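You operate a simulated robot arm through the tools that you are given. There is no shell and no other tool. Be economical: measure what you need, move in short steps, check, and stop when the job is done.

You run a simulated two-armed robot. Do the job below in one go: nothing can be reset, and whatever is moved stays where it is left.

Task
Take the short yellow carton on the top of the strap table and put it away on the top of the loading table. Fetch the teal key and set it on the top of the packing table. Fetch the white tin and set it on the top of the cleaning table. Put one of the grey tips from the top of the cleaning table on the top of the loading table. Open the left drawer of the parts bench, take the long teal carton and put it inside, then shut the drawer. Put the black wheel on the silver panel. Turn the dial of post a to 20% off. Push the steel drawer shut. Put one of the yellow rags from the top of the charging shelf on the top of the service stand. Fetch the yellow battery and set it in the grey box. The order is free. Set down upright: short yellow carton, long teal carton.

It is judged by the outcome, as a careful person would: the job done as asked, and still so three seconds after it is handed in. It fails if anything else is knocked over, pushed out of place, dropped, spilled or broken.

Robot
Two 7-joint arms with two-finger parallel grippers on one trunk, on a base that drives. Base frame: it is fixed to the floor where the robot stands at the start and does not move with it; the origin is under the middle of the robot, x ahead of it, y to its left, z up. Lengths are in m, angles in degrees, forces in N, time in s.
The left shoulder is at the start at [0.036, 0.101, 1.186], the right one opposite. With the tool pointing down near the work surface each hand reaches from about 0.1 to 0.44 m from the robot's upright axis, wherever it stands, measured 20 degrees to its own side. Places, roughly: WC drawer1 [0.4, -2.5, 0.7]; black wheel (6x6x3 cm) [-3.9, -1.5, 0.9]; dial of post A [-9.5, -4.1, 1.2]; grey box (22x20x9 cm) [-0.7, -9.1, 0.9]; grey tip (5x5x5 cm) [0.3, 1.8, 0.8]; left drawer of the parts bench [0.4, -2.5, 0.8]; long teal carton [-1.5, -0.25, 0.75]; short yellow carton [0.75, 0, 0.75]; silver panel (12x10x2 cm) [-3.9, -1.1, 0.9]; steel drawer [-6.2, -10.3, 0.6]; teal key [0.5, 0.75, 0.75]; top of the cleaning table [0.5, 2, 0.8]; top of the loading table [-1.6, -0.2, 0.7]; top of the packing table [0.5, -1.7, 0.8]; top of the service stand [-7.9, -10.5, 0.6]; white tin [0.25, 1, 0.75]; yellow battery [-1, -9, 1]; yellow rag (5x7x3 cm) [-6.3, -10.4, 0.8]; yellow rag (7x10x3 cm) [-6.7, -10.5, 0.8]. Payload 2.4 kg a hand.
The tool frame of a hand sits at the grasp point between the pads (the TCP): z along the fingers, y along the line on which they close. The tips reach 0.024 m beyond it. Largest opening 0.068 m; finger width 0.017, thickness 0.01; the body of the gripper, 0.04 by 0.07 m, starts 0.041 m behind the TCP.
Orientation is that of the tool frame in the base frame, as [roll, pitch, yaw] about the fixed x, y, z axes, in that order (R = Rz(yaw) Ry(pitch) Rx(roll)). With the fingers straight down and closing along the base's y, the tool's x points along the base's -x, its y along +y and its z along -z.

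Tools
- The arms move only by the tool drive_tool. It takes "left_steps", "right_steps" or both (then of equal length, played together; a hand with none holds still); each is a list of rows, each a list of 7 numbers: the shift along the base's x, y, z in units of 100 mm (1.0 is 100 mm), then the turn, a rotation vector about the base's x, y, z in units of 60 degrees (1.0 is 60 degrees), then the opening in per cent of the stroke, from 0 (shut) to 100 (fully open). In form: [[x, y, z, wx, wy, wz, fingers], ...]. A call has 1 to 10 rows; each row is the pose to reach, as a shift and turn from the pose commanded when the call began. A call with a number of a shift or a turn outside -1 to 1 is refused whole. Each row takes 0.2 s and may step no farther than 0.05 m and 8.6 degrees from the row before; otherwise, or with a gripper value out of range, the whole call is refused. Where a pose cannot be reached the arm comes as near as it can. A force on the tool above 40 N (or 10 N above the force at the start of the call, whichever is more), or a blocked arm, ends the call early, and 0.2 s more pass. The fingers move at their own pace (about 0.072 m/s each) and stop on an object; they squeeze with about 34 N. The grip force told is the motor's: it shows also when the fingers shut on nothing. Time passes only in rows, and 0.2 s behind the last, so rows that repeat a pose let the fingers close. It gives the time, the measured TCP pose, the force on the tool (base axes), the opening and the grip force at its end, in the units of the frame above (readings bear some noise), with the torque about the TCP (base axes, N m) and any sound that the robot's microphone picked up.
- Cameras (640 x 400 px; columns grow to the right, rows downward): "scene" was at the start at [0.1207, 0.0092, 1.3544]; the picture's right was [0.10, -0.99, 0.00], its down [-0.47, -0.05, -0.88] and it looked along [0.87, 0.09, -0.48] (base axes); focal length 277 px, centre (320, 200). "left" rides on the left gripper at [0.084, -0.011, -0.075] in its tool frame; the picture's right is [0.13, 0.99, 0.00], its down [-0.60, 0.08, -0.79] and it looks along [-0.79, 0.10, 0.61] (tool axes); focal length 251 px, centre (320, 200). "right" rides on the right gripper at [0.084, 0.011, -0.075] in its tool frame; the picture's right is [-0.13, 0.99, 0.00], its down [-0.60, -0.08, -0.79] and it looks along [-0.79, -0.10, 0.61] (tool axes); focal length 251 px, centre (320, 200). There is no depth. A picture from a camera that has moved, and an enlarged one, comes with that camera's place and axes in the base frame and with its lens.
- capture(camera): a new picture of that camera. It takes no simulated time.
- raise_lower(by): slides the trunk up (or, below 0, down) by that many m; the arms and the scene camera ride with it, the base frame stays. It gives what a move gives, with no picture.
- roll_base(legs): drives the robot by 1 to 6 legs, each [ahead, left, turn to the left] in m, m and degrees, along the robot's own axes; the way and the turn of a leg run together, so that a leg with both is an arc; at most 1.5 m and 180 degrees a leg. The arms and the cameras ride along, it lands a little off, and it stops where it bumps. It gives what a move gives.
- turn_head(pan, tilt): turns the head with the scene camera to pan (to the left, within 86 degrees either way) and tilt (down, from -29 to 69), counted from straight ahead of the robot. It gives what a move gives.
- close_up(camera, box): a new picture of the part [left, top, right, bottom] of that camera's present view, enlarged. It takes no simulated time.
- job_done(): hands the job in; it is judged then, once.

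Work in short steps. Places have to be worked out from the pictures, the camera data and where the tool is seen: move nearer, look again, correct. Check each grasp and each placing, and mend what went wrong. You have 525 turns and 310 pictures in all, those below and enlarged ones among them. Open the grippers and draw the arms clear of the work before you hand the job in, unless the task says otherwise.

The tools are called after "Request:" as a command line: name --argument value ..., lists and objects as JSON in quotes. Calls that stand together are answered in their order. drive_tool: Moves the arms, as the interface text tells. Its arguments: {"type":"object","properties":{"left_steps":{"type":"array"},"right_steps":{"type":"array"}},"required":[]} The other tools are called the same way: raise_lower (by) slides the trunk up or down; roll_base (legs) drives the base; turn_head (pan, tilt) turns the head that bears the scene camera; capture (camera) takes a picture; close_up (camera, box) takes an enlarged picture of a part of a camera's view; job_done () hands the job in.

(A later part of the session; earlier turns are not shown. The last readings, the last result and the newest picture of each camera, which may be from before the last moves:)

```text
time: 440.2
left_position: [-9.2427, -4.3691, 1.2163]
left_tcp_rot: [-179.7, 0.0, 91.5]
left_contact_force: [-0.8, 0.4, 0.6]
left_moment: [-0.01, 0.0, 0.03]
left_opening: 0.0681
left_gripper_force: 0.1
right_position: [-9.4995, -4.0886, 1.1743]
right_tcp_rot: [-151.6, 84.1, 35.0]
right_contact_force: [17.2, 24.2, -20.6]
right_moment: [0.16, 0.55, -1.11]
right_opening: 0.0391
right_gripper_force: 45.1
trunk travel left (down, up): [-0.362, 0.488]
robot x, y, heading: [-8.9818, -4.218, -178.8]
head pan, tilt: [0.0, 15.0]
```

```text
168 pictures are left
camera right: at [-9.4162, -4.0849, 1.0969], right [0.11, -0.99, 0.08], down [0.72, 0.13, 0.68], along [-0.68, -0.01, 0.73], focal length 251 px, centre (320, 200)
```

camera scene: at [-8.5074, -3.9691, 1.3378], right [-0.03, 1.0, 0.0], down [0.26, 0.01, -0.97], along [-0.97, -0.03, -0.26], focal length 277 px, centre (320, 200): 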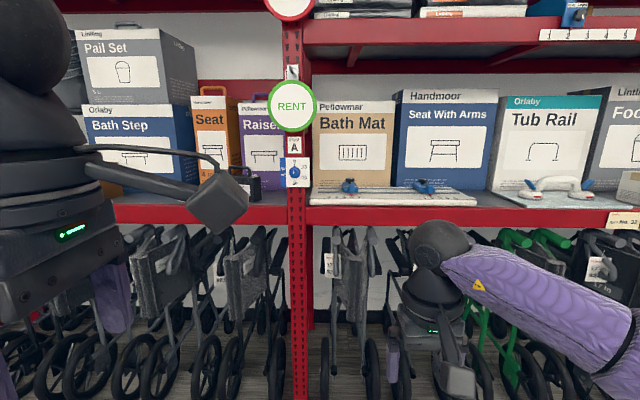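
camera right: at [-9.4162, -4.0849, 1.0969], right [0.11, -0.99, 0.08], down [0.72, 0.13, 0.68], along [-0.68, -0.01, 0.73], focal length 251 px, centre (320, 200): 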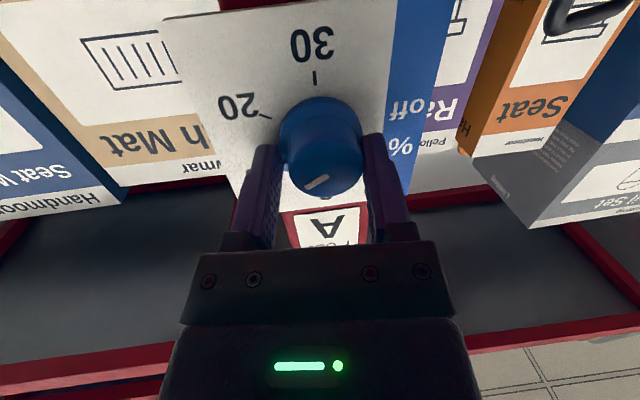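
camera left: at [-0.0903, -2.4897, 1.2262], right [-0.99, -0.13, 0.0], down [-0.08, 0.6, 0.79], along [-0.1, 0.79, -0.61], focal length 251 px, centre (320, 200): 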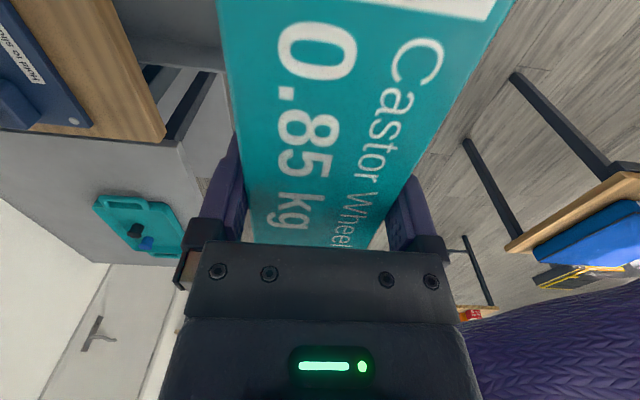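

The knob turns with the hand. I relieve side forces and turn another ~58°.

Request:
drive_tool --right_steps '[[0, 0.03, -0.03, 0, 0, 0, 0], [0, 0.03, -0.03, -0.12, 0, 0, 0], [0, 0.03, -0.03, -0.24, 0, 0, 0], [0, 0.03, -0.03, -0.36, 0, 0, 0], [0, 0.03, -0.03, -0.48, 0, 0, 0], [0, 0.03, -0.03, -0.6, 0, 0, 0], [0, 0.03, -0.03, -0.72, 0, 0, 0], [0, 0.03, -0.03, -0.84, 0, 0, 0], [0, 0.03, -0.03, -0.96, 0, 0, 0]]'

Request:
capture --camera "right"

```text
time: 441.1
left_position: [-9.2401, -4.3835, 1.2153]
left_tcp_rot: [-179.5, -0.3, 92.4]
left_contact_force: [-0.3, -0.4, 1.0]
left_moment: [-0.02, 0.02, 0.0]
left_opening: 0.068
left_gripper_force: 0.1
right_position: [-9.499, -4.0862, 1.174]
right_tcp_rot: [100.9, 81.2, -68.9]
right_contact_force: [1.2, -23.9, 9.8]
right_moment: [-0.15, 0.16, -0.3]
right_opening: 0.0405
right_gripper_force: 45.3
right hand out of reach, approached as far as the arm can: row 1, 2, 3, 4
trunk travel left (down, up): [-0.362, 0.488]
robot x, y, heading: [-8.9827, -4.2211, -178.0]
head pan, tilt: [0.0, 15.0]
stopped in row 4 (right hand): the force on the tool passed its limit at 59 N (the readings are from after the stop); the commanded pose is now the measured one
```

```text
167 pictures are left
camera right: at [-9.4183, -4.0947, 1.0941], right [0.17, -0.95, 0.28], down [0.73, 0.31, 0.61], along [-0.66, 0.1, 0.74], focal length 251 px, centre (320, 200)
```

right: 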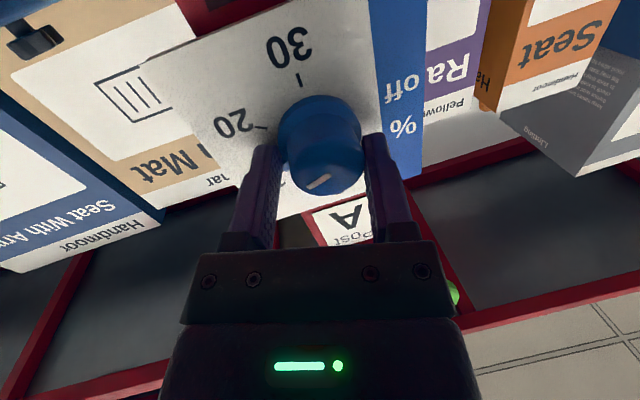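

The arm ran out of reach at about 70°. I release, back off a little and check the pointer.

Request:
drive_tool --right_steps '[[0, 0, 0, 0, 0, 0, 60], [0, 0, 0, 0, 0, 0, 100], [0, 0, 0, 0, 0, 0, 100]]'

Request:
roll_base --legs '[[-0.09, 0, 0]]'

Request:
close_up --camera "scene" --box '[300, 120, 460, 280]'

Request:
capture --camera "right"

```text
time: 441.9
left_position: [-9.2397, -4.3782, 1.2163]
left_tcp_rot: [-179.6, -0.1, 92.1]
left_contact_force: [-0.5, -0.6, 0.7]
left_moment: [0.0, 0.0, 0.01]
left_opening: 0.0679
left_gripper_force: 0.0
right_position: [-9.4982, -4.0767, 1.1718]
right_tcp_rot: [102.9, 81.0, -67.6]
right_contact_force: [11.1, -4.5, -3.6]
right_moment: [-0.09, -0.1, -0.29]
right_opening: 0.0632
right_gripper_force: 0.1
trunk travel left (down, up): [-0.362, 0.488]
robot x, y, heading: [-8.9824, -4.2183, -178.1]
head pan, tilt: [0.0, 15.0]
```

```text
time: 443.0
left_position: [-9.1531, -4.3743, 1.2157]
left_tcp_rot: [-179.5, -0.2, 92.1]
left_contact_force: [-0.3, 0.3, 0.2]
left_moment: [0.04, 0.03, 0.0]
left_opening: 0.068
left_gripper_force: 0.1
right_position: [-9.4119, -4.0744, 1.1717]
right_tcp_rot: [102.5, 81.0, -68.0]
right_contact_force: [-0.1, 0.4, -0.8]
right_moment: [0.02, 0.0, 0.03]
right_opening: 0.0681
right_gripper_force: 0.1
trunk travel left (down, up): [-0.362, 0.488]
robot x, y, heading: [-8.8912, -4.2184, -178.4]
head pan, tilt: [0.0, 15.0]
```

```text
2.50 times, centred on (380, 200) of scene
camera zoom: at [-9.0233, -4.2207, 1.3379], right [-0.03, 1.0, 0.0], down [0.26, 0.01, -0.97], along [-0.97, -0.03, -0.26], focal length 693 px, centre (170, 200)
```

zoom: 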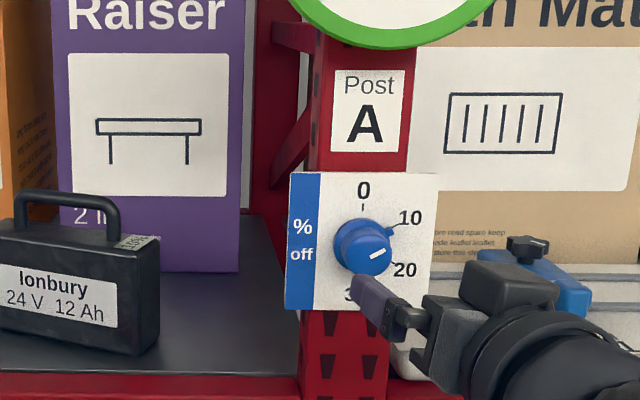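

```text
165 pictures are left
camera right: at [-9.3312, -4.0837, 1.0921], right [0.15, -0.95, 0.28], down [0.73, 0.3, 0.61], along [-0.66, 0.11, 0.74], focal length 251 px, centre (320, 200)
```

right: 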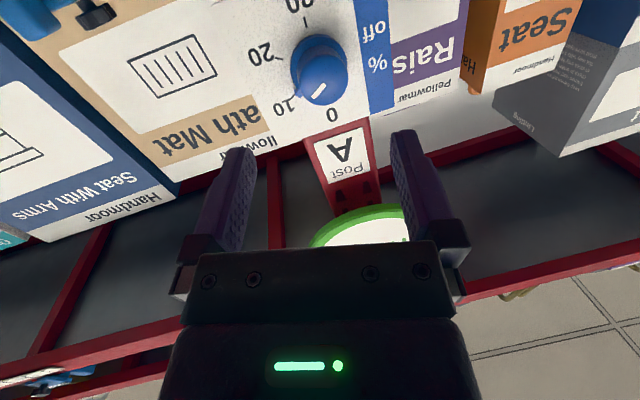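

Pointer is now at about 10 (≈63°). I roll the hand back counter-clockwise ~75° and re-align for a second turn.

Request:
drive_tool --right_steps '[[0, -0.03, 0, 0.14, 0, 0, 100], [0, -0.06, 0, 0.28, 0, 0, 100], [0, -0.1, 0, 0.42, 0, 0, 100], [0, -0.14, 0, 0.56, 0, 0, 100], [0, -0.18, 0.01, 0.7, 0, 0, 100], [0, -0.18, 0.02, 0.84, 0, 0, 100], [0, -0.18, 0.02, 0.98, 0, 0, 100]]'

Request:
drive_tool --right_steps '[[0, 0, 0, 0.13, 0, -0.02, 100], [0, 0, 0, 0.26, 0, -0.04, 100]]'

Request:
capture --camera "right"

Request:
close_up --camera "scene" --box '[300, 120, 460, 280]'

```text
time: 444.6
left_position: [-9.1536, -4.374, 1.2164]
left_tcp_rot: [-179.6, -0.1, 92.1]
left_contact_force: [-0.6, -0.2, 0.2]
left_moment: [0.03, 0.02, 0.0]
left_opening: 0.0681
left_gripper_force: 0.0
right_position: [-9.4121, -4.0919, 1.172]
right_tcp_rot: [-102.1, 39.2, 85.6]
right_contact_force: [-0.4, 0.8, -0.2]
right_moment: [-0.01, 0.02, 0.02]
right_opening: 0.068
right_gripper_force: 0.0
trunk travel left (down, up): [-0.362, 0.488]
robot x, y, heading: [-8.8914, -4.2161, -178.0]
head pan, tilt: [0.0, 15.0]
```

```text
time: 445.2
left_position: [-9.1539, -4.3753, 1.2145]
left_tcp_rot: [-179.6, -0.2, 92.0]
left_contact_force: [0.3, 0.4, 0.2]
left_moment: [-0.01, 0.0, -0.05]
left_opening: 0.0679
left_gripper_force: 0.0
right_position: [-9.4137, -4.0924, 1.1737]
right_tcp_rot: [-100.5, 23.8, 84.0]
right_contact_force: [0.2, 0.1, 0.1]
right_moment: [0.0, 0.0, -0.01]
right_opening: 0.068
right_gripper_force: 0.0
trunk travel left (down, up): [-0.362, 0.488]
robot x, y, heading: [-8.892, -4.2132, -178.2]
head pan, tilt: [0.0, 15.0]
```

```text
164 pictures are left
camera right: at [-9.3289, -4.0218, 1.1415], right [0.13, -0.53, -0.84], down [0.71, -0.54, 0.45], along [-0.69, -0.66, 0.31], focal length 251 px, centre (320, 200)
```

right: 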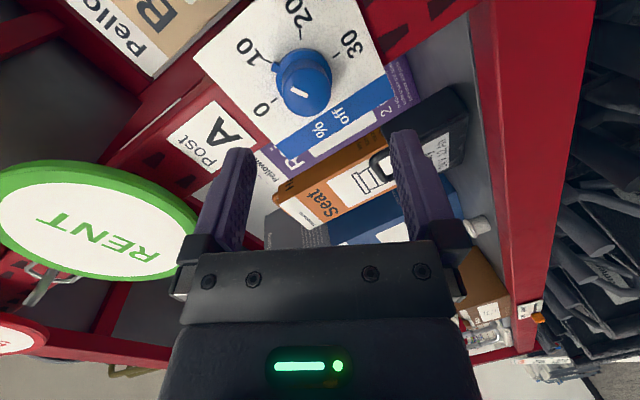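

```text
2.50 times, centred on (380, 200) of scene
camera zoom: at [-9.0241, -4.2208, 1.3378], right [-0.03, 1.0, 0.0], down [0.26, 0.01, -0.97], along [-0.97, -0.03, -0.26], focal length 693 px, centre (170, 200)
```

zoom: 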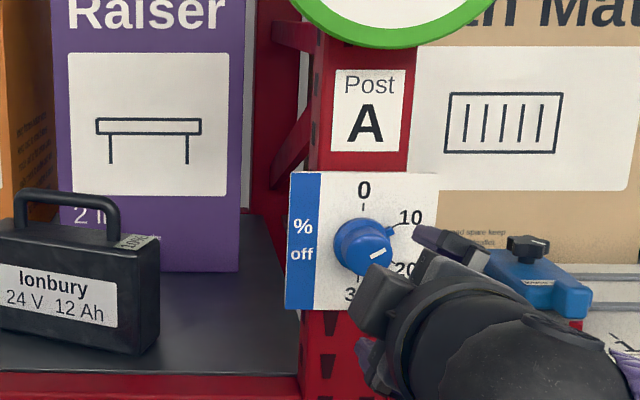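

Aligned again. Drive forward, grip, and turn ~50°.

Request:
roll_base --legs '[[0.087, -0.002, 0]]'

Request:
drive_tool --right_steps '[[0, 0, 0, 0, 0, 0, 60], [0, 0, 0, 0, 0, 0, 30], [0, 0, 0, 0, 0, 0, 0], [0, 0, 0, 0, 0, 0, 0]]'

Request:
drive_tool --right_steps '[[0, 0, 0.01, -0.12, 0, 0, 0], [0, 0, 0.01, -0.24, 0, 0, 0], [0, 0, 0.01, -0.36, 0, 0, 0], [0, 0, 0.01, -0.48, 0, 0, 0], [0, 0, 0.01, -0.6, 0, 0, 0], [0, 0, 0.01, -0.72, 0, 0, 0], [0, 0, 0.01, -0.84, 0, 0, 0], [0, 0, 0.01, -0.94, 0, 0, 0], [0, 0, 0.01, -0.94, 0, 0, 0]]'

Request:
capture --camera "right"

```text
time: 446.3
left_position: [-9.2407, -4.3753, 1.2163]
left_tcp_rot: [-179.6, -0.1, 92.3]
left_contact_force: [0.3, -0.3, 0.2]
left_moment: [0.03, 0.0, 0.02]
left_opening: 0.0681
left_gripper_force: 0.0
right_position: [-9.5002, -4.0923, 1.1724]
right_tcp_rot: [-100.5, 24.0, 84.1]
right_contact_force: [4.2, 1.2, -3.0]
right_moment: [-0.09, 0.13, -0.09]
right_opening: 0.0659
right_gripper_force: 0.1
trunk travel left (down, up): [-0.362, 0.488]
robot x, y, heading: [-8.9766, -4.2182, -178.1]
head pan, tilt: [0.0, 15.0]
```

```text
time: 447.3
left_position: [-9.2414, -4.3757, 1.2157]
left_tcp_rot: [-179.6, -0.1, 92.2]
left_contact_force: [0.2, 0.4, 0.7]
left_moment: [0.01, 0.0, -0.03]
left_opening: 0.0678
left_gripper_force: 0.0
right_position: [-9.499, -4.0917, 1.1741]
right_tcp_rot: [-100.2, 24.0, 84.1]
right_contact_force: [-10.7, 5.5, 24.3]
right_moment: [0.08, 1.29, -0.63]
right_opening: 0.0398
right_gripper_force: 45.5
trunk travel left (down, up): [-0.362, 0.488]
robot x, y, heading: [-8.98, -4.2172, -178.0]
head pan, tilt: [0.0, 15.0]
```

```text
time: 449.3
left_position: [-9.2403, -4.3718, 1.2152]
left_tcp_rot: [-179.6, 0.2, 92.0]
left_contact_force: [0.7, 0.3, -0.2]
left_moment: [0.0, 0.0, -0.02]
left_opening: 0.0681
left_gripper_force: 0.1
right_position: [-9.4997, -4.0871, 1.1723]
right_tcp_rot: [-128.5, 79.3, 59.0]
right_contact_force: [-2.6, 25.8, 7.4]
right_moment: [0.0, 0.95, -1.57]
right_opening: 0.0395
right_gripper_force: 44.6
trunk travel left (down, up): [-0.362, 0.488]
robot x, y, heading: [-8.9765, -4.2158, -178.2]
head pan, tilt: [0.0, 15.0]
```

```text
162 pictures are left
camera right: at [-9.4155, -4.0755, 1.0975], right [0.12, -0.99, -0.02], down [0.71, 0.08, 0.7], along [-0.69, -0.1, 0.72], focal length 251 px, centre (320, 200)
```

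right: 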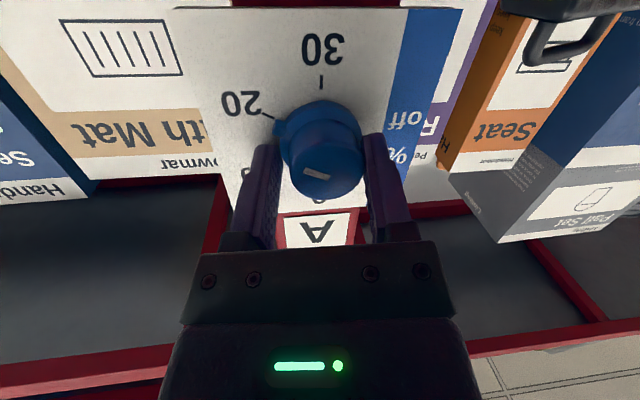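

The nub nearly points to 20. I release, back off and check.

Request:
drive_tool --right_steps '[[0, 0, 0, 0, 0, 0, 60], [0, 0, 0, 0, 0, 0, 100], [0, 0, 0, 0, 0, 0, 100]]'

Request:
roll_base --legs '[[-0.1, 0, 0]]'

Request:
close_up --camera "scene" --box '[340, 150, 420, 230]'

Request:
close_up --camera "right" --box '[220, 0, 420, 140]'

```text
time: 450.1
left_position: [-9.2389, -4.3766, 1.2155]
left_tcp_rot: [-179.6, -0.1, 92.2]
left_contact_force: [0.0, -0.1, 0.0]
left_moment: [0.04, 0.01, 0.01]
left_opening: 0.0683
left_gripper_force: 0.1
right_position: [-9.4988, -4.0962, 1.1731]
right_tcp_rot: [-127.0, 79.0, 60.9]
right_contact_force: [6.2, -5.1, -2.9]
right_moment: [-0.04, 0.0, -0.07]
right_opening: 0.0629
right_gripper_force: 0.0
trunk travel left (down, up): [-0.362, 0.488]
robot x, y, heading: [-8.9757, -4.2175, -177.9]
head pan, tilt: [0.0, 15.0]
```

```text
time: 451.2
left_position: [-9.1397, -4.3707, 1.2153]
left_tcp_rot: [-179.6, -0.1, 92.1]
left_contact_force: [-0.3, 0.5, 0.1]
left_moment: [-0.01, 0.0, 0.03]
left_opening: 0.0681
left_gripper_force: 0.1
right_position: [-9.3983, -4.0893, 1.1753]
right_tcp_rot: [-127.0, 79.1, 60.4]
right_contact_force: [0.1, 0.8, 0.9]
right_moment: [-0.01, 0.04, 0.03]
right_opening: 0.0678
right_gripper_force: 0.0
trunk travel left (down, up): [-0.362, 0.488]
robot x, y, heading: [-8.8791, -4.2119, -178.3]
head pan, tilt: [0.0, 15.0]
```

```text
5.00 times, centred on (380, 190) of scene
camera zoom: at [-9.0092, -4.2181, 1.3379], right [-0.03, 1.0, 0.0], down [0.26, 0.01, -0.97], along [-0.97, -0.03, -0.26], focal length 1386 px, centre (20, 250)
```

zoom: 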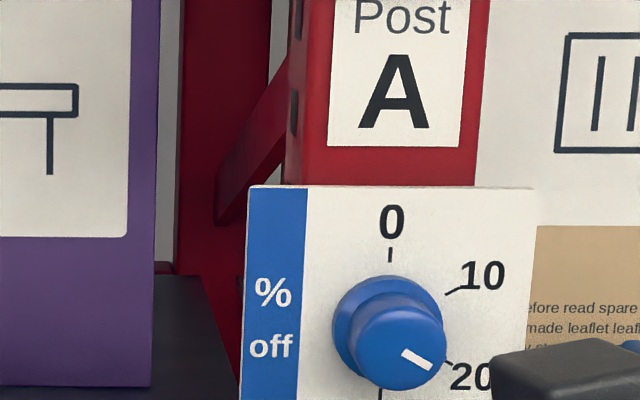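

```text
2.86 times, centred on (320, 70) of right
camera zoom: at [-9.3145, -4.0761, 1.099], right [0.13, -0.99, -0.02], down [0.71, 0.07, 0.7], along [-0.69, -0.1, 0.72], focal length 718 px, centre (320, 571)
```

zoom: 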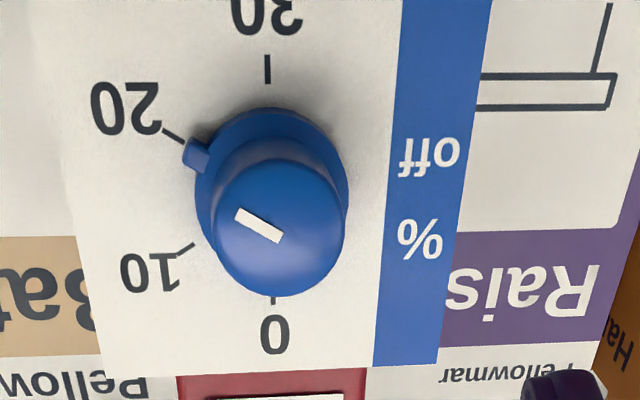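

The pointer is on 20. I back away from the rack and turn the right hand down again, then head down the aisle.

Request:
roll_base --legs '[[-0.4, 0, 0]]'

Request:
drive_tool --right_steps '[[0.1, 0, 0, 0, -0.14, 0, 100], [0.2, 0, 0, 0, -0.28, 0, 100], [0.3, 0, 0, 0, -0.42, 0, 100], [0.4, 0, -0.1, 0, -0.56, 0, 100], [0.5, 0, -0.2, 0, -0.7, 0, 100], [0.6, 0, -0.3, 0, -0.84, 0, 100], [0.7, 0, -0.4, 0, -0.98, 0, 100]]'

Request:
drive_tool --right_steps '[[0.1, 0, -0.1, 0, -0.14, 0, 100], [0.2, 0, -0.2, 0, -0.28, 0, 100], [0.3, 0, -0.3, 0, -0.4, 0, 100]]'

Request:
roll_base --legs '[[0, 0, 88], [1.4, 0, 0], [1.4, 0, 0]]'

Request:
turn_head --pan 5 --tilt 12

Request:
capture --camera "scene"

```text
time: 453.8
left_position: [-8.7315, -4.3596, 1.215]
left_tcp_rot: [-179.6, -0.1, 92.7]
left_contact_force: [0.1, 0.2, 0.5]
left_moment: [0.0, 0.01, 0.0]
left_opening: 0.0681
left_gripper_force: 0.0
right_position: [-8.9932, -4.0793, 1.1743]
right_tcp_rot: [-127.2, 79.0, 60.9]
right_contact_force: [-0.4, 0.2, -0.2]
right_moment: [-0.01, -0.03, -0.01]
right_opening: 0.0682
right_gripper_force: 0.0
trunk travel left (down, up): [-0.362, 0.488]
robot x, y, heading: [-8.4722, -4.1977, -177.9]
head pan, tilt: [0.0, 15.0]
```

```text
time: 455.4
left_position: [-8.732, -4.3608, 1.2163]
left_tcp_rot: [-179.8, -0.1, 92.5]
left_contact_force: [0.1, 0.4, -0.2]
left_moment: [-0.03, 0.01, 0.02]
left_opening: 0.068
left_gripper_force: 0.0
right_position: [-8.9243, -4.0805, 1.1345]
right_tcp_rot: [177.0, 25.3, 10.6]
right_contact_force: [-0.5, 0.8, 0.1]
right_moment: [-0.03, -0.02, 0.02]
right_opening: 0.0678
right_gripper_force: 0.1
trunk travel left (down, up): [-0.362, 0.488]
robot x, y, heading: [-8.4721, -4.2005, -177.9]
head pan, tilt: [0.0, 15.0]
```

```text
time: 456.2
left_position: [-8.7318, -4.3593, 1.2151]
left_tcp_rot: [-179.7, -0.2, 92.6]
left_contact_force: [0.7, 0.7, 0.3]
left_moment: [0.01, 0.03, 0.02]
left_opening: 0.068
left_gripper_force: 0.0
right_position: [-8.8935, -4.0777, 1.1033]
right_tcp_rot: [172.6, 1.6, 9.5]
right_contact_force: [0.1, -0.6, -0.6]
right_moment: [-0.01, -0.03, -0.01]
right_opening: 0.068
right_gripper_force: 0.0
trunk travel left (down, up): [-0.362, 0.488]
robot x, y, heading: [-8.4735, -4.1985, -177.8]
head pan, tilt: [0.0, 15.0]
```

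```text
time: 473.5
left_position: [-8.3301, -7.2824, 1.2152]
left_tcp_rot: [-179.8, -0.2, -179.6]
left_contact_force: [-1.0, 0.4, -0.6]
left_moment: [0.0, 0.03, -0.01]
left_opening: 0.0678
left_gripper_force: 0.1
right_position: [-8.6161, -7.4338, 1.1043]
right_tcp_rot: [172.7, 1.7, 97.4]
right_contact_force: [-1.0, 0.6, 1.1]
right_moment: [0.0, 0.02, 0.01]
right_opening: 0.068
right_gripper_force: 0.0
trunk travel left (down, up): [-0.362, 0.488]
robot x, y, heading: [-8.4807, -7.0163, -89.8]
head pan, tilt: [0.0, 15.0]
```

```text
time: 474.2
left_position: [-8.3298, -7.2822, 1.2159]
left_tcp_rot: [-179.6, -0.1, -179.7]
left_contact_force: [-0.4, 0.7, -0.6]
left_moment: [0.0, -0.01, 0.01]
left_opening: 0.068
left_gripper_force: 0.1
right_position: [-8.6168, -7.4347, 1.1047]
right_tcp_rot: [172.7, 1.8, 97.3]
right_contact_force: [-0.4, 0.6, -0.7]
right_moment: [0.0, 0.01, -0.03]
right_opening: 0.0677
right_gripper_force: 0.1
trunk travel left (down, up): [-0.362, 0.488]
robot x, y, heading: [-8.4823, -7.0139, -89.8]
head pan, tilt: [5.0, 12.0]
```

```text
159 pictures are left
camera scene: at [-8.4733, -7.146, 1.3427], right [-1.0, -0.09, 0.0], down [-0.02, 0.21, -0.98], along [0.09, -0.97, -0.21], focal length 277 px, centre (320, 200)
```

scene: 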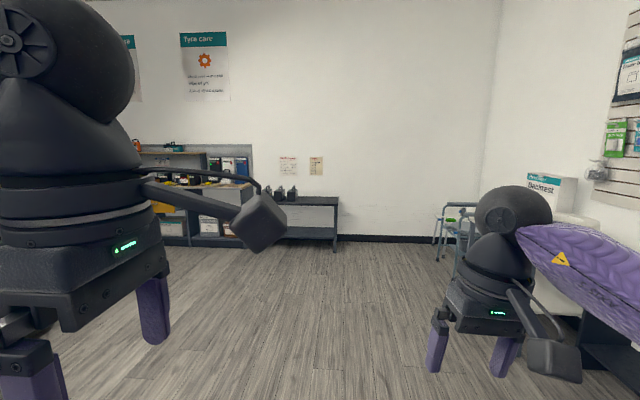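

The low service stand is near (-7.9,-10.5), the charging shelf left of it. I level the right hand and drive nearer.

Request:
drive_tool --right_steps '[[0, 0, 0, 0.005, 0.06, -0.06, 100], [0, 0, 0, 0.014, 0.125, -0.12, 100]]'

Request:
roll_base --legs '[[1.4, 0, 0], [0, 0.9, 0]]'

Request:
turn_head --pan 25 --tilt 22

Request:
capture --camera "scene"

```text
time: 474.8
left_position: [-8.3295, -7.2824, 1.2147]
left_tcp_rot: [-179.7, -0.1, -179.6]
left_contact_force: [0.1, -0.2, -0.2]
left_moment: [-0.01, -0.03, 0.0]
left_opening: 0.0679
left_gripper_force: 0.0
right_position: [-8.6168, -7.4322, 1.1051]
right_tcp_rot: [-179.8, 0.4, 90.2]
right_contact_force: [-0.2, -0.4, -0.4]
right_moment: [-0.02, 0.01, 0.01]
right_opening: 0.068
right_gripper_force: 0.1
trunk travel left (down, up): [-0.362, 0.488]
robot x, y, heading: [-8.477, -7.017, -89.6]
head pan, tilt: [5.0, 12.0]
```

```text
time: 486.1
left_position: [-7.4267, -8.6736, 1.2161]
left_tcp_rot: [-179.8, -0.1, -179.1]
left_contact_force: [0.3, 0.0, 0.0]
left_moment: [-0.01, 0.01, 0.01]
left_opening: 0.0681
left_gripper_force: 0.1
right_position: [-7.7133, -8.8266, 1.1043]
right_tcp_rot: [-179.9, 0.4, 90.8]
right_contact_force: [0.1, -0.3, -1.0]
right_moment: [0.02, -0.01, 0.02]
right_opening: 0.0678
right_gripper_force: 0.0
trunk travel left (down, up): [-0.362, 0.488]
robot x, y, heading: [-7.5815, -8.4081, -89.2]
head pan, tilt: [5.0, 12.0]
```

```text
time: 486.9
left_position: [-7.4274, -8.6738, 1.2145]
left_tcp_rot: [-179.7, -0.1, -179.1]
left_contact_force: [-0.4, -0.1, 0.6]
left_moment: [0.0, -0.01, -0.02]
left_opening: 0.068
left_gripper_force: 0.1
right_position: [-7.713, -8.8268, 1.1049]
right_tcp_rot: [-179.9, 0.4, 90.7]
right_contact_force: [0.1, -0.1, 0.5]
right_moment: [0.0, 0.01, -0.02]
right_opening: 0.0681
right_gripper_force: 0.0
trunk travel left (down, up): [-0.362, 0.488]
robot x, y, heading: [-7.5797, -8.4086, -89.3]
head pan, tilt: [25.0, 22.0]
```

```text
158 pictures are left
camera scene: at [-7.5411, -8.5296, 1.3265], right [-0.9, -0.43, 0.0], down [-0.16, 0.34, -0.93], along [0.4, -0.84, -0.37], focal length 277 px, centre (320, 200)
```

scene: 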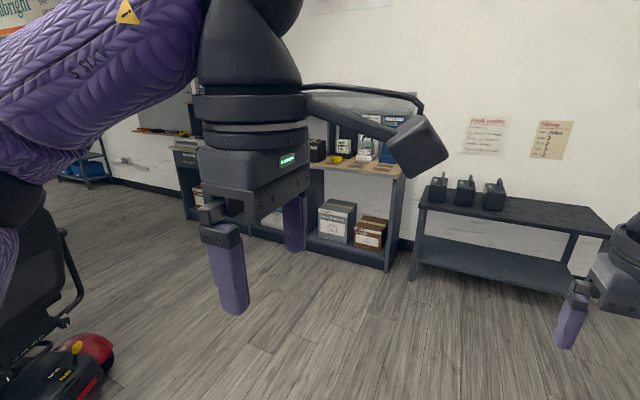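

The left hand blocks the view; I lower it and drive 0.6 ahead and look again.

Request:
drive_tool --left_steps '[[0, 0, -0.4, 0, 0, 0, 100], [0, 0.1, -0.8, 0, 0, 0, 100], [0, 0.2, -1.0, 0, 0, 0, 100]]'

Request:
drive_tool --left_steps '[[0, 0.1, -0.3, 0, 0, 0, 100], [0.2, 0.2, -0.6, 0, 0, 0, 100], [0.4, 0.2, -0.8, 0, 0, 0, 100]]'

Request:
roll_base --legs '[[0.6, 0.35, 0]]'

Request:
turn_head --pan 20 --tilt 30

Request:
capture --camera "scene"

```text
time: 487.7
left_position: [-7.4293, -8.6566, 1.1142]
left_tcp_rot: [-179.6, -0.2, -179.0]
left_contact_force: [-0.5, -0.3, 1.0]
left_moment: [0.02, -0.01, -0.04]
left_opening: 0.0681
left_gripper_force: 0.1
right_position: [-7.7131, -8.8267, 1.1041]
right_tcp_rot: [-179.9, 0.4, 90.8]
right_contact_force: [0.7, 0.2, -0.9]
right_moment: [-0.03, -0.03, 0.05]
right_opening: 0.0679
right_gripper_force: 0.1
trunk travel left (down, up): [-0.362, 0.488]
robot x, y, heading: [-7.5788, -8.4107, -89.2]
head pan, tilt: [25.0, 22.0]
```

```text
time: 488.5
left_position: [-7.3861, -8.6361, 1.0358]
left_tcp_rot: [-179.6, -0.2, -179.1]
left_contact_force: [-0.2, 0.3, 0.0]
left_moment: [0.01, 0.02, -0.01]
left_opening: 0.0679
left_gripper_force: 0.0
right_position: [-7.7123, -8.8254, 1.1047]
right_tcp_rot: [-179.9, 0.3, 90.8]
right_contact_force: [-0.5, -0.1, 0.4]
right_moment: [0.04, -0.02, 0.0]
right_opening: 0.0679
right_gripper_force: 0.1
trunk travel left (down, up): [-0.362, 0.488]
robot x, y, heading: [-7.5763, -8.4071, -89.4]
head pan, tilt: [25.0, 22.0]
```

```text
time: 492.3
left_position: [-7.0221, -9.2201, 1.0366]
left_tcp_rot: [-179.8, -0.1, -178.6]
left_contact_force: [1.0, -0.5, 0.4]
left_moment: [0.01, 0.0, 0.0]
left_opening: 0.068
left_gripper_force: 0.1
right_position: [-7.3467, -9.4135, 1.104]
right_tcp_rot: [-179.9, 0.4, 91.3]
right_contact_force: [0.4, -0.2, -0.2]
right_moment: [0.01, 0.0, -0.05]
right_opening: 0.0678
right_gripper_force: 0.1
trunk travel left (down, up): [-0.362, 0.488]
robot x, y, heading: [-7.2208, -8.9964, -88.9]
head pan, tilt: [25.0, 22.0]
```

```text
time: 493.0
left_position: [-7.0214, -9.2199, 1.036]
left_tcp_rot: [-179.7, 0.0, -178.6]
left_contact_force: [0.0, -0.2, -0.4]
left_moment: [0.01, -0.02, 0.0]
left_opening: 0.0682
left_gripper_force: 0.1
right_position: [-7.3452, -9.4136, 1.1049]
right_tcp_rot: [-179.9, 0.3, 91.3]
right_contact_force: [-1.0, 0.3, 0.4]
right_moment: [0.01, -0.01, -0.06]
right_opening: 0.0683
right_gripper_force: 0.1
trunk travel left (down, up): [-0.362, 0.488]
robot x, y, heading: [-7.2129, -8.9926, -89.1]
head pan, tilt: [20.0, 30.0]
```

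```text
157 pictures are left
camera scene: at [-7.1848, -9.1163, 1.3137], right [-0.93, -0.36, 0.0], down [-0.18, 0.47, -0.87], along [0.31, -0.81, -0.5], focal length 277 px, centre (320, 200)
```

scene: 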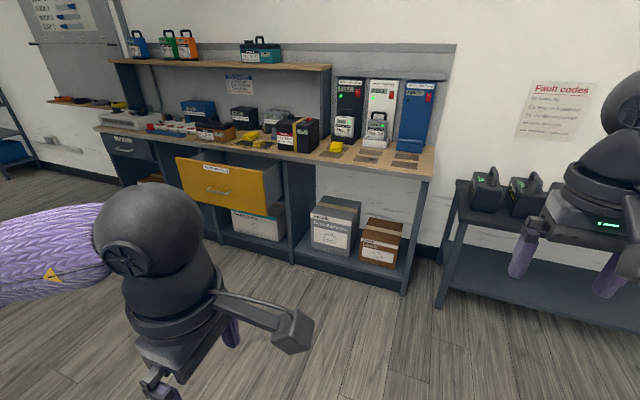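

Request:
close_up --camera "scene" --box '[90, 90, 330, 240]'

Request:
close_up --camera "scene" --box '[225, 90, 445, 220]'

```text
2.67 times, centred on (210, 165) of scene
camera zoom: at [-7.1848, -9.1163, 1.3137], right [-0.93, -0.36, 0.0], down [-0.18, 0.47, -0.87], along [0.31, -0.81, -0.5], focal length 739 px, centre (613, 293)
```

zoom: 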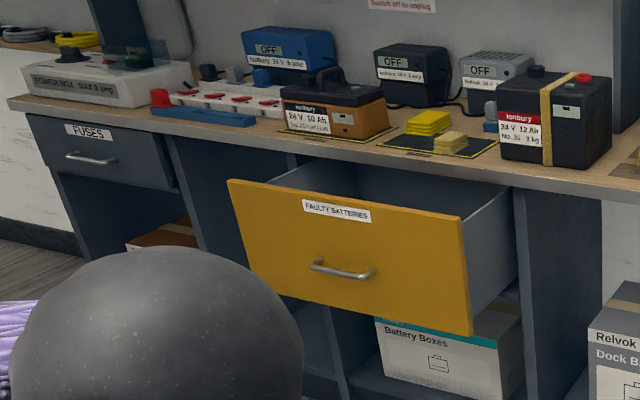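

```text
2.91 times, centred on (335, 155) of scene
camera zoom: at [-7.1848, -9.1163, 1.3137], right [-0.93, -0.36, 0.0], down [-0.18, 0.47, -0.87], along [0.31, -0.81, -0.5], focal length 806 px, centre (276, 331)
```

zoom: 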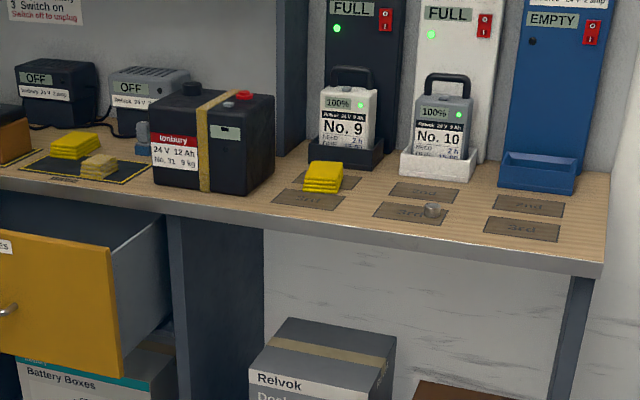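

The open yellow-fronted drawer (−6.25,−10.14) is the one to push shut. I pitch the right hand forward, close its fingers and lower the trunk.

Request:
drive_tool --right_steps '[[0, 0, 0, -0.14, 0, 0, 50], [0, 0, 0, -0.28, 0, 0, 0], [0, 0, 0, -0.42, 0, 0, 0], [0, 0, 0, -0.56, 0, 0, 0], [0, 0, 0, -0.7, 0, 0, 0], [0, 0, 0, -0.84, 0, 0, 0], [0, 0, 0, -0.98, 0, 0, 0]]' --left_steps '[[0, 0, 0.2, 0, 0, 0, 100], [0, 0, 0.4, 0, 0, 0, 100], [0, 0, 0.6, 0, 0, 0, 100], [0, 0, 0.8, 0, 0, 0, 100], [0, 0, 1.0, 0, 0, 0, 100], [0, 0, 1.0, 0, 0, 0, 100], [0, 0, 1.0, 0, 0, 0, 100]]'

Request:
raise_lower --by -0.35

Request:
roll_base --legs '[[0.2, 0, -0.9], [0, 0.95, 0]]'

Request:
turn_head --pan 0 --tilt 25

Request:
capture --camera "scene"

```text
time: 494.6
left_position: [-7.022, -9.22, 1.1376]
left_tcp_rot: [-179.5, -0.1, -178.6]
left_contact_force: [0.4, 0.6, 0.2]
left_moment: [0.0, -0.01, -0.01]
left_opening: 0.068
left_gripper_force: 0.1
right_position: [-7.345, -9.4143, 1.1044]
right_tcp_rot: [-177.8, 59.4, 92.5]
right_contact_force: [-0.2, 0.7, -0.3]
right_moment: [0.0, 0.0, 0.01]
right_opening: 0.0
right_gripper_force: 24.2
trunk travel left (down, up): [-0.362, 0.488]
robot x, y, heading: [-7.2185, -8.9951, -89.1]
head pan, tilt: [20.0, 30.0]
```

```text
time: 498.0
left_position: [-7.0211, -9.2202, 0.7873]
left_tcp_rot: [-179.6, -0.1, -178.6]
left_contact_force: [-0.3, -0.3, 0.1]
left_moment: [-0.01, -0.02, -0.03]
left_opening: 0.068
left_gripper_force: 0.1
right_position: [-7.3465, -9.4319, 0.7168]
right_tcp_rot: [-178.0, 52.9, 92.3]
right_contact_force: [-0.3, 0.4, 0.2]
right_moment: [-0.01, 0.02, -0.01]
right_opening: 0.0
right_gripper_force: 23.6
trunk travel left (down, up): [-0.012, 0.838]
robot x, y, heading: [-7.2146, -8.9945, -88.9]
head pan, tilt: [20.0, 30.0]
```

```text
time: 504.2
left_position: [-6.0594, -9.4379, 0.786]
left_tcp_rot: [-179.7, -0.1, 179.2]
left_contact_force: [-0.1, 0.4, 0.2]
left_moment: [-0.01, 0.05, 0.06]
left_opening: 0.0681
left_gripper_force: 0.1
right_position: [-6.3919, -9.6369, 0.7175]
right_tcp_rot: [-178.0, 53.0, 90.0]
right_contact_force: [-0.1, -0.9, 0.3]
right_moment: [0.0, 0.0, 0.03]
right_opening: 0.0001
right_gripper_force: 23.1
trunk travel left (down, up): [-0.012, 0.838]
robot x, y, heading: [-6.243, -9.2029, -91.4]
head pan, tilt: [20.0, 30.0]
```

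```text
time: 505.1
left_position: [-6.0595, -9.4389, 0.7869]
left_tcp_rot: [-179.7, -0.1, 179.1]
left_contact_force: [0.1, 0.3, -0.2]
left_moment: [0.01, 0.0, 0.0]
left_opening: 0.0679
left_gripper_force: 0.0
right_position: [-6.3903, -9.6365, 0.7177]
right_tcp_rot: [-178.0, 53.0, 90.1]
right_contact_force: [-0.6, 0.1, -0.1]
right_moment: [0.0, 0.02, 0.0]
right_opening: 0.0
right_gripper_force: 23.4
trunk travel left (down, up): [-0.012, 0.838]
robot x, y, heading: [-6.2459, -9.2051, -91.1]
head pan, tilt: [0.0, 25.0]
```

```text
154 pictures are left
camera scene: at [-6.2513, -9.4312, 0.9625], right [-1.0, 0.02, 0.0], down [0.01, 0.42, -0.91], along [-0.02, -0.91, -0.42], focal length 277 px, centre (320, 200)
```

scene: 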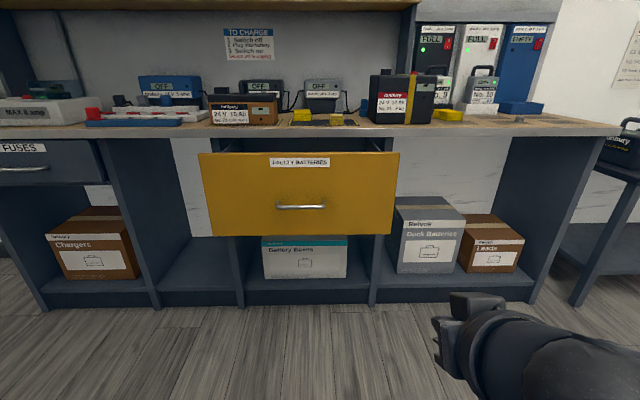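

Drawer front centre is x≈−6.20 at y≈−10.13. I line up the right hand with it and approach.

Request:
roll_base --legs '[[0.2, 0, 1.1], [0, 0.17, 0], [0.2, 0, 0]]'

Request:
capture --camera "scene"

```text
time: 508.9
left_position: [-5.8854, -9.8283, 0.7863]
left_tcp_rot: [-179.7, -0.1, -179.6]
left_contact_force: [0.1, -0.9, 0.3]
left_moment: [0.04, 0.01, 0.02]
left_opening: 0.0678
left_gripper_force: 0.0
right_position: [-6.214, -10.0332, 0.7172]
right_tcp_rot: [-178.0, 53.0, 91.3]
right_contact_force: [0.0, -0.6, -0.1]
right_moment: [0.0, -0.02, 0.02]
right_opening: 0.0
right_gripper_force: 24.4
trunk travel left (down, up): [-0.012, 0.838]
robot x, y, heading: [-6.0767, -9.6045, -89.8]
head pan, tilt: [0.0, 25.0]
```

```text
153 pictures are left
camera scene: at [-6.0781, -9.8257, 0.9626], right [-1.0, 0.0, 0.0], down [0.0, 0.42, -0.91], along [0.0, -0.91, -0.42], focal length 277 px, centre (320, 200)
```

scene: 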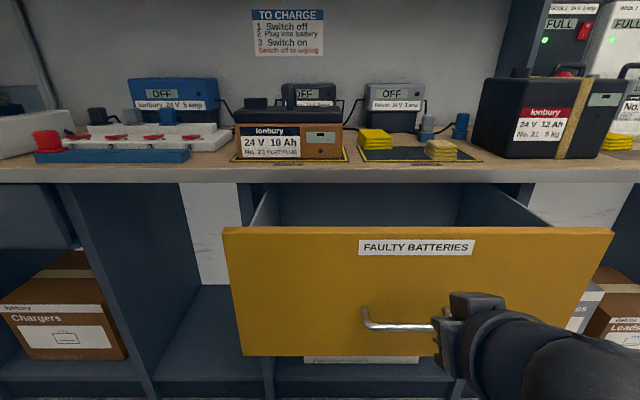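

Now I push forward until it shuts.

Request:
roll_base --legs '[[0.15, 0, 0]]'

Request:
roll_base --legs '[[0.08, 0, 0]]'

Request:
capture --camera "scene"

```text
time: 510.2
left_position: [-5.8854, -9.9754, 0.7872]
left_tcp_rot: [-179.6, -0.1, -179.5]
left_contact_force: [-0.5, 0.3, -0.5]
left_moment: [0.02, 0.04, -0.01]
left_opening: 0.0681
left_gripper_force: 0.1
right_position: [-6.2135, -10.1823, 0.7172]
right_tcp_rot: [-178.0, 53.0, 91.4]
right_contact_force: [-0.1, 0.2, 0.2]
right_moment: [0.04, 0.01, 0.01]
right_opening: 0.0
right_gripper_force: 23.7
trunk travel left (down, up): [-0.012, 0.838]
robot x, y, heading: [-6.0751, -9.7467, -89.7]
head pan, tilt: [0.0, 25.0]
```

```text
time: 511.3
left_position: [-5.8848, -10.0563, 0.7866]
left_tcp_rot: [-179.7, -0.1, -179.5]
left_contact_force: [-0.1, -0.5, 0.5]
left_moment: [0.0, -0.02, 0.0]
left_opening: 0.0681
left_gripper_force: 0.0
right_position: [-6.2133, -10.2635, 0.7162]
right_tcp_rot: [-178.0, 53.0, 91.4]
right_contact_force: [-0.3, 0.5, 0.3]
right_moment: [0.01, -0.01, -0.01]
right_opening: 0.0001
right_gripper_force: 23.9
trunk travel left (down, up): [-0.012, 0.838]
robot x, y, heading: [-6.0742, -9.8285, -89.6]
head pan, tilt: [0.0, 25.0]
```

```text
152 pictures are left
camera scene: at [-6.0771, -10.0536, 0.9625], right [-1.0, 0.0, 0.0], down [0.0, 0.42, -0.91], along [0.0, -0.91, -0.42], focal length 277 px, centre (320, 200)
```

scene: 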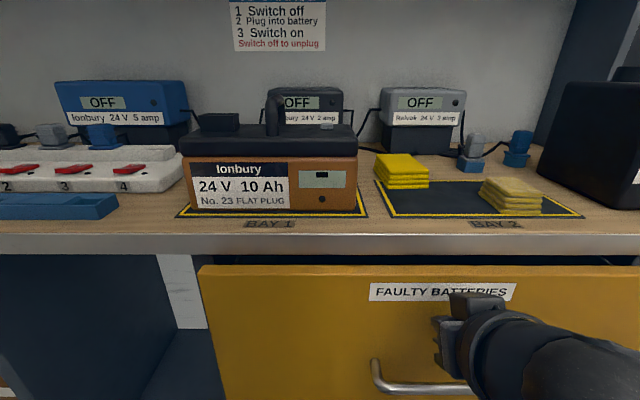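

The drawer moves easily with the hand. I continue until there is resistance.

Request:
roll_base --legs '[[0.04, 0, 0]]'

Request:
roll_base --legs '[[0.04, 0, 0]]'

Request:
capture --camera "scene"

```text
time: 512.3
left_position: [-5.8857, -10.0948, 0.7865]
left_tcp_rot: [-179.6, -0.2, -179.6]
left_contact_force: [-0.6, -0.7, -0.1]
left_moment: [-0.01, 0.0, -0.01]
left_opening: 0.0679
left_gripper_force: 0.1
right_position: [-6.2119, -10.2993, 0.7163]
right_tcp_rot: [-177.9, 52.7, 91.6]
right_contact_force: [0.2, 6.0, 2.0]
right_moment: [-0.03, -0.02, 0.03]
right_opening: 0.0
right_gripper_force: 23.4
trunk travel left (down, up): [-0.012, 0.838]
robot x, y, heading: [-6.0771, -9.867, -89.9]
head pan, tilt: [0.0, 25.0]
stopped in leg 1: the force on the tool passed its limit at 54 N (the readings are from after the stop); the commanded pose is now the measured one
```

```text
time: 513.0
left_position: [-5.8859, -10.0976, 0.7875]
left_tcp_rot: [-179.6, -0.2, -179.8]
left_contact_force: [0.0, -0.3, -0.1]
left_moment: [-0.02, -0.01, 0.01]
left_opening: 0.068
left_gripper_force: 0.0
right_position: [-6.213, -10.3, 0.716]
right_tcp_rot: [-177.9, 52.3, 91.9]
right_contact_force: [0.4, 23.7, 9.6]
right_moment: [-0.02, -0.01, 0.03]
right_opening: 0.0
right_gripper_force: 23.5
trunk travel left (down, up): [-0.012, 0.838]
robot x, y, heading: [-6.0758, -9.8747, -90.2]
head pan, tilt: [0.0, 25.0]
stopped in leg 1: the force on the tool passed its limit at 77 N (the readings are from after the stop); the commanded pose is now the measured one
```

```text
151 pictures are left
camera scene: at [-6.0779, -10.0951, 0.9631], right [-1.0, 0.0, 0.0], down [0.0, 0.42, -0.91], along [0.0, -0.91, -0.42], focal length 277 px, centre (320, 200)
```

scene: 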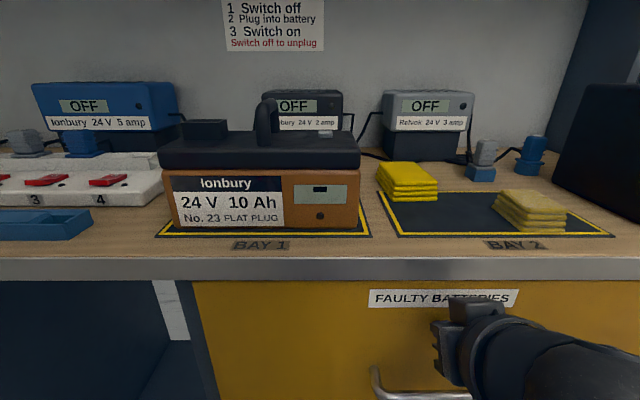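

The drawer is fully shut. I back off, raise the trunk and look at the rags on the shelf top.

Request:
roll_base --legs '[[-0.15, 0, 0]]'

Request:
raise_lower --by 0.33

Request:
turn_head --pan -20 --tilt 35

Request:
capture --camera "scene"

```text
time: 514.4
left_position: [-5.8856, -9.9459, 0.7861]
left_tcp_rot: [-179.7, 0.0, -179.6]
left_contact_force: [0.7, 0.9, -0.3]
left_moment: [0.0, -0.01, 0.03]
left_opening: 0.0679
left_gripper_force: 0.1
right_position: [-6.2114, -10.1477, 0.7146]
right_tcp_rot: [-177.9, 52.0, 91.9]
right_contact_force: [-0.1, -0.9, 0.5]
right_moment: [-0.04, 0.01, 0.03]
right_opening: 0.0
right_gripper_force: 23.3
trunk travel left (down, up): [-0.012, 0.838]
robot x, y, heading: [-6.0744, -9.7156, -89.8]
head pan, tilt: [0.0, 25.0]
```

```text
time: 517.7
left_position: [-5.884, -9.945, 1.1164]
left_tcp_rot: [-179.7, -0.2, -179.6]
left_contact_force: [-0.7, -0.4, -0.5]
left_moment: [0.02, 0.01, 0.0]
left_opening: 0.0682
left_gripper_force: 0.0
right_position: [-6.2108, -10.1482, 1.0437]
right_tcp_rot: [-177.9, 52.1, 92.0]
right_contact_force: [-0.2, 0.3, -0.2]
right_moment: [0.01, 0.04, 0.02]
right_opening: 0.0
right_gripper_force: 23.1
trunk travel left (down, up): [-0.342, 0.508]
robot x, y, heading: [-6.0763, -9.7132, -89.8]
head pan, tilt: [0.0, 25.0]
```

```text
time: 518.5
left_position: [-5.8852, -9.9452, 1.1155]
left_tcp_rot: [-179.8, -0.1, -179.6]
left_contact_force: [0.0, 1.0, -0.2]
left_moment: [0.0, -0.03, 0.01]
left_opening: 0.068
left_gripper_force: 0.0
right_position: [-6.2112, -10.1481, 1.0439]
right_tcp_rot: [-177.9, 52.0, 92.1]
right_contact_force: [-0.5, -1.0, -0.1]
right_moment: [-0.02, -0.02, 0.01]
right_opening: 0.0
right_gripper_force: 23.7
trunk travel left (down, up): [-0.342, 0.508]
robot x, y, heading: [-6.0777, -9.7156, -89.8]
head pan, tilt: [-20.0, 35.0]
```

```text
150 pictures are left
camera scene: at [-6.1076, -9.8406, 1.2857], right [-0.94, 0.34, 0.0], down [0.19, 0.54, -0.82], along [-0.28, -0.77, -0.57], focal length 277 px, centre (320, 200)
```

scene: 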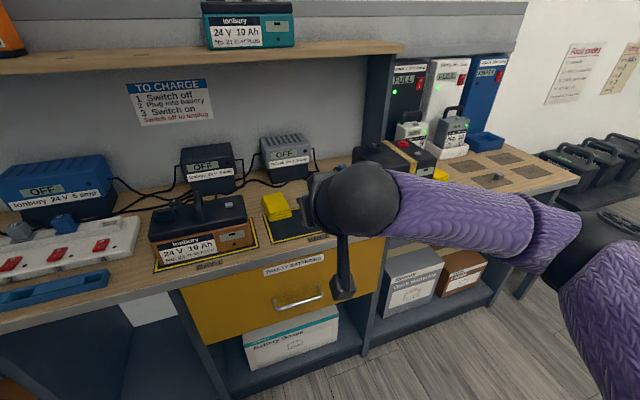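

I turn the right hand down again and move along to the rag by the docks.

Request:
drive_tool --right_steps '[[0, 0, 0, 0.14, 0, 0, 100], [0, 0, 0, 0.28, 0, 0, 100], [0, 0, 0, 0.42, 0, 0, 100], [0, 0, 0, 0.56, 0, 0, 100], [0, 0.1, 0.1, 0.7, 0, 0, 100], [0, 0.2, 0.2, 0.84, 0, -0.01, 100], [0, 0.2, 0.2, 0.867, 0, -0.03, 100]]'

Request:
roll_base --legs '[[0, -0.55, 0]]'

Request:
turn_head --pan 0 --tilt 40

Request:
capture --camera "scene"

Request:
capture --camera "right"

```text
time: 520.1
left_position: [-5.8863, -9.9462, 1.1158]
left_tcp_rot: [-179.8, -0.1, -179.6]
left_contact_force: [0.1, 0.3, 1.0]
left_moment: [0.0, 0.03, -0.01]
left_opening: 0.0678
left_gripper_force: 0.1
right_position: [-6.2112, -10.1283, 1.0656]
right_tcp_rot: [-178.7, 0.0, 89.6]
right_contact_force: [-0.3, -0.5, 0.1]
right_moment: [-0.02, 0.01, -0.02]
right_opening: 0.0679
right_gripper_force: 0.0
trunk travel left (down, up): [-0.342, 0.508]
robot x, y, heading: [-6.073, -9.719, -90.0]
head pan, tilt: [-20.0, 35.0]
```

```text
time: 523.2
left_position: [-6.4291, -9.9478, 1.1155]
left_tcp_rot: [-179.7, -0.1, -179.4]
left_contact_force: [0.1, 0.5, -0.1]
left_moment: [0.01, -0.01, 0.0]
left_opening: 0.068
left_gripper_force: 0.1
right_position: [-6.7537, -10.1307, 1.0649]
right_tcp_rot: [-178.7, 0.2, 89.8]
right_contact_force: [-0.4, -0.3, 0.7]
right_moment: [0.0, 0.02, -0.01]
right_opening: 0.0678
right_gripper_force: 0.1
trunk travel left (down, up): [-0.342, 0.508]
robot x, y, heading: [-6.6193, -9.7197, -89.4]
head pan, tilt: [-20.0, 35.0]
```

```text
time: 524.1
left_position: [-6.4286, -9.9475, 1.1171]
left_tcp_rot: [-179.7, 0.0, -179.4]
left_contact_force: [-1.0, 0.4, 1.2]
left_moment: [0.02, -0.02, 0.0]
left_opening: 0.0682
left_gripper_force: 0.0
right_position: [-6.7528, -10.1317, 1.0638]
right_tcp_rot: [-178.6, 0.0, 89.9]
right_contact_force: [0.1, -0.4, -0.1]
right_moment: [0.0, -0.04, -0.01]
right_opening: 0.0678
right_gripper_force: 0.2
trunk travel left (down, up): [-0.342, 0.508]
robot x, y, heading: [-6.6204, -9.7206, -89.5]
head pan, tilt: [0.0, 40.0]
```

```text
149 pictures are left
camera scene: at [-6.6201, -9.8449, 1.2781], right [-1.0, 0.0, 0.0], down [0.0, 0.64, -0.77], along [0.0, -0.77, -0.64], focal length 277 px, centre (320, 200)
```

scene: 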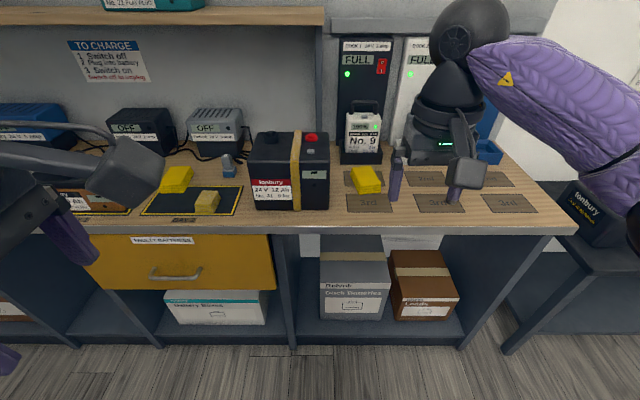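

```text
148 pictures are left
camera right: at [-6.7403, -10.0465, 1.139], right [0.99, -0.13, -0.02], down [-0.06, -0.6, 0.8], along [-0.12, -0.79, -0.6], focal length 251 px, centre (320, 200)
```

right: 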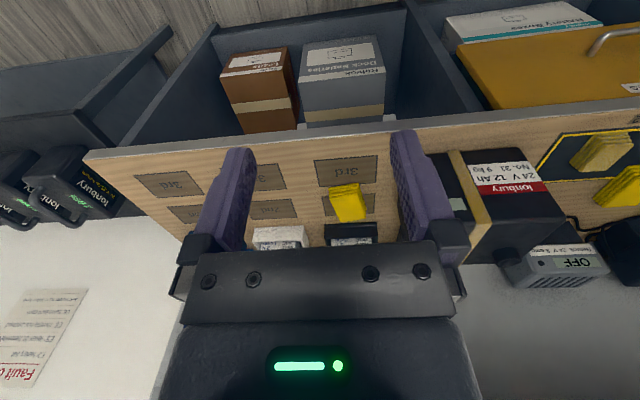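

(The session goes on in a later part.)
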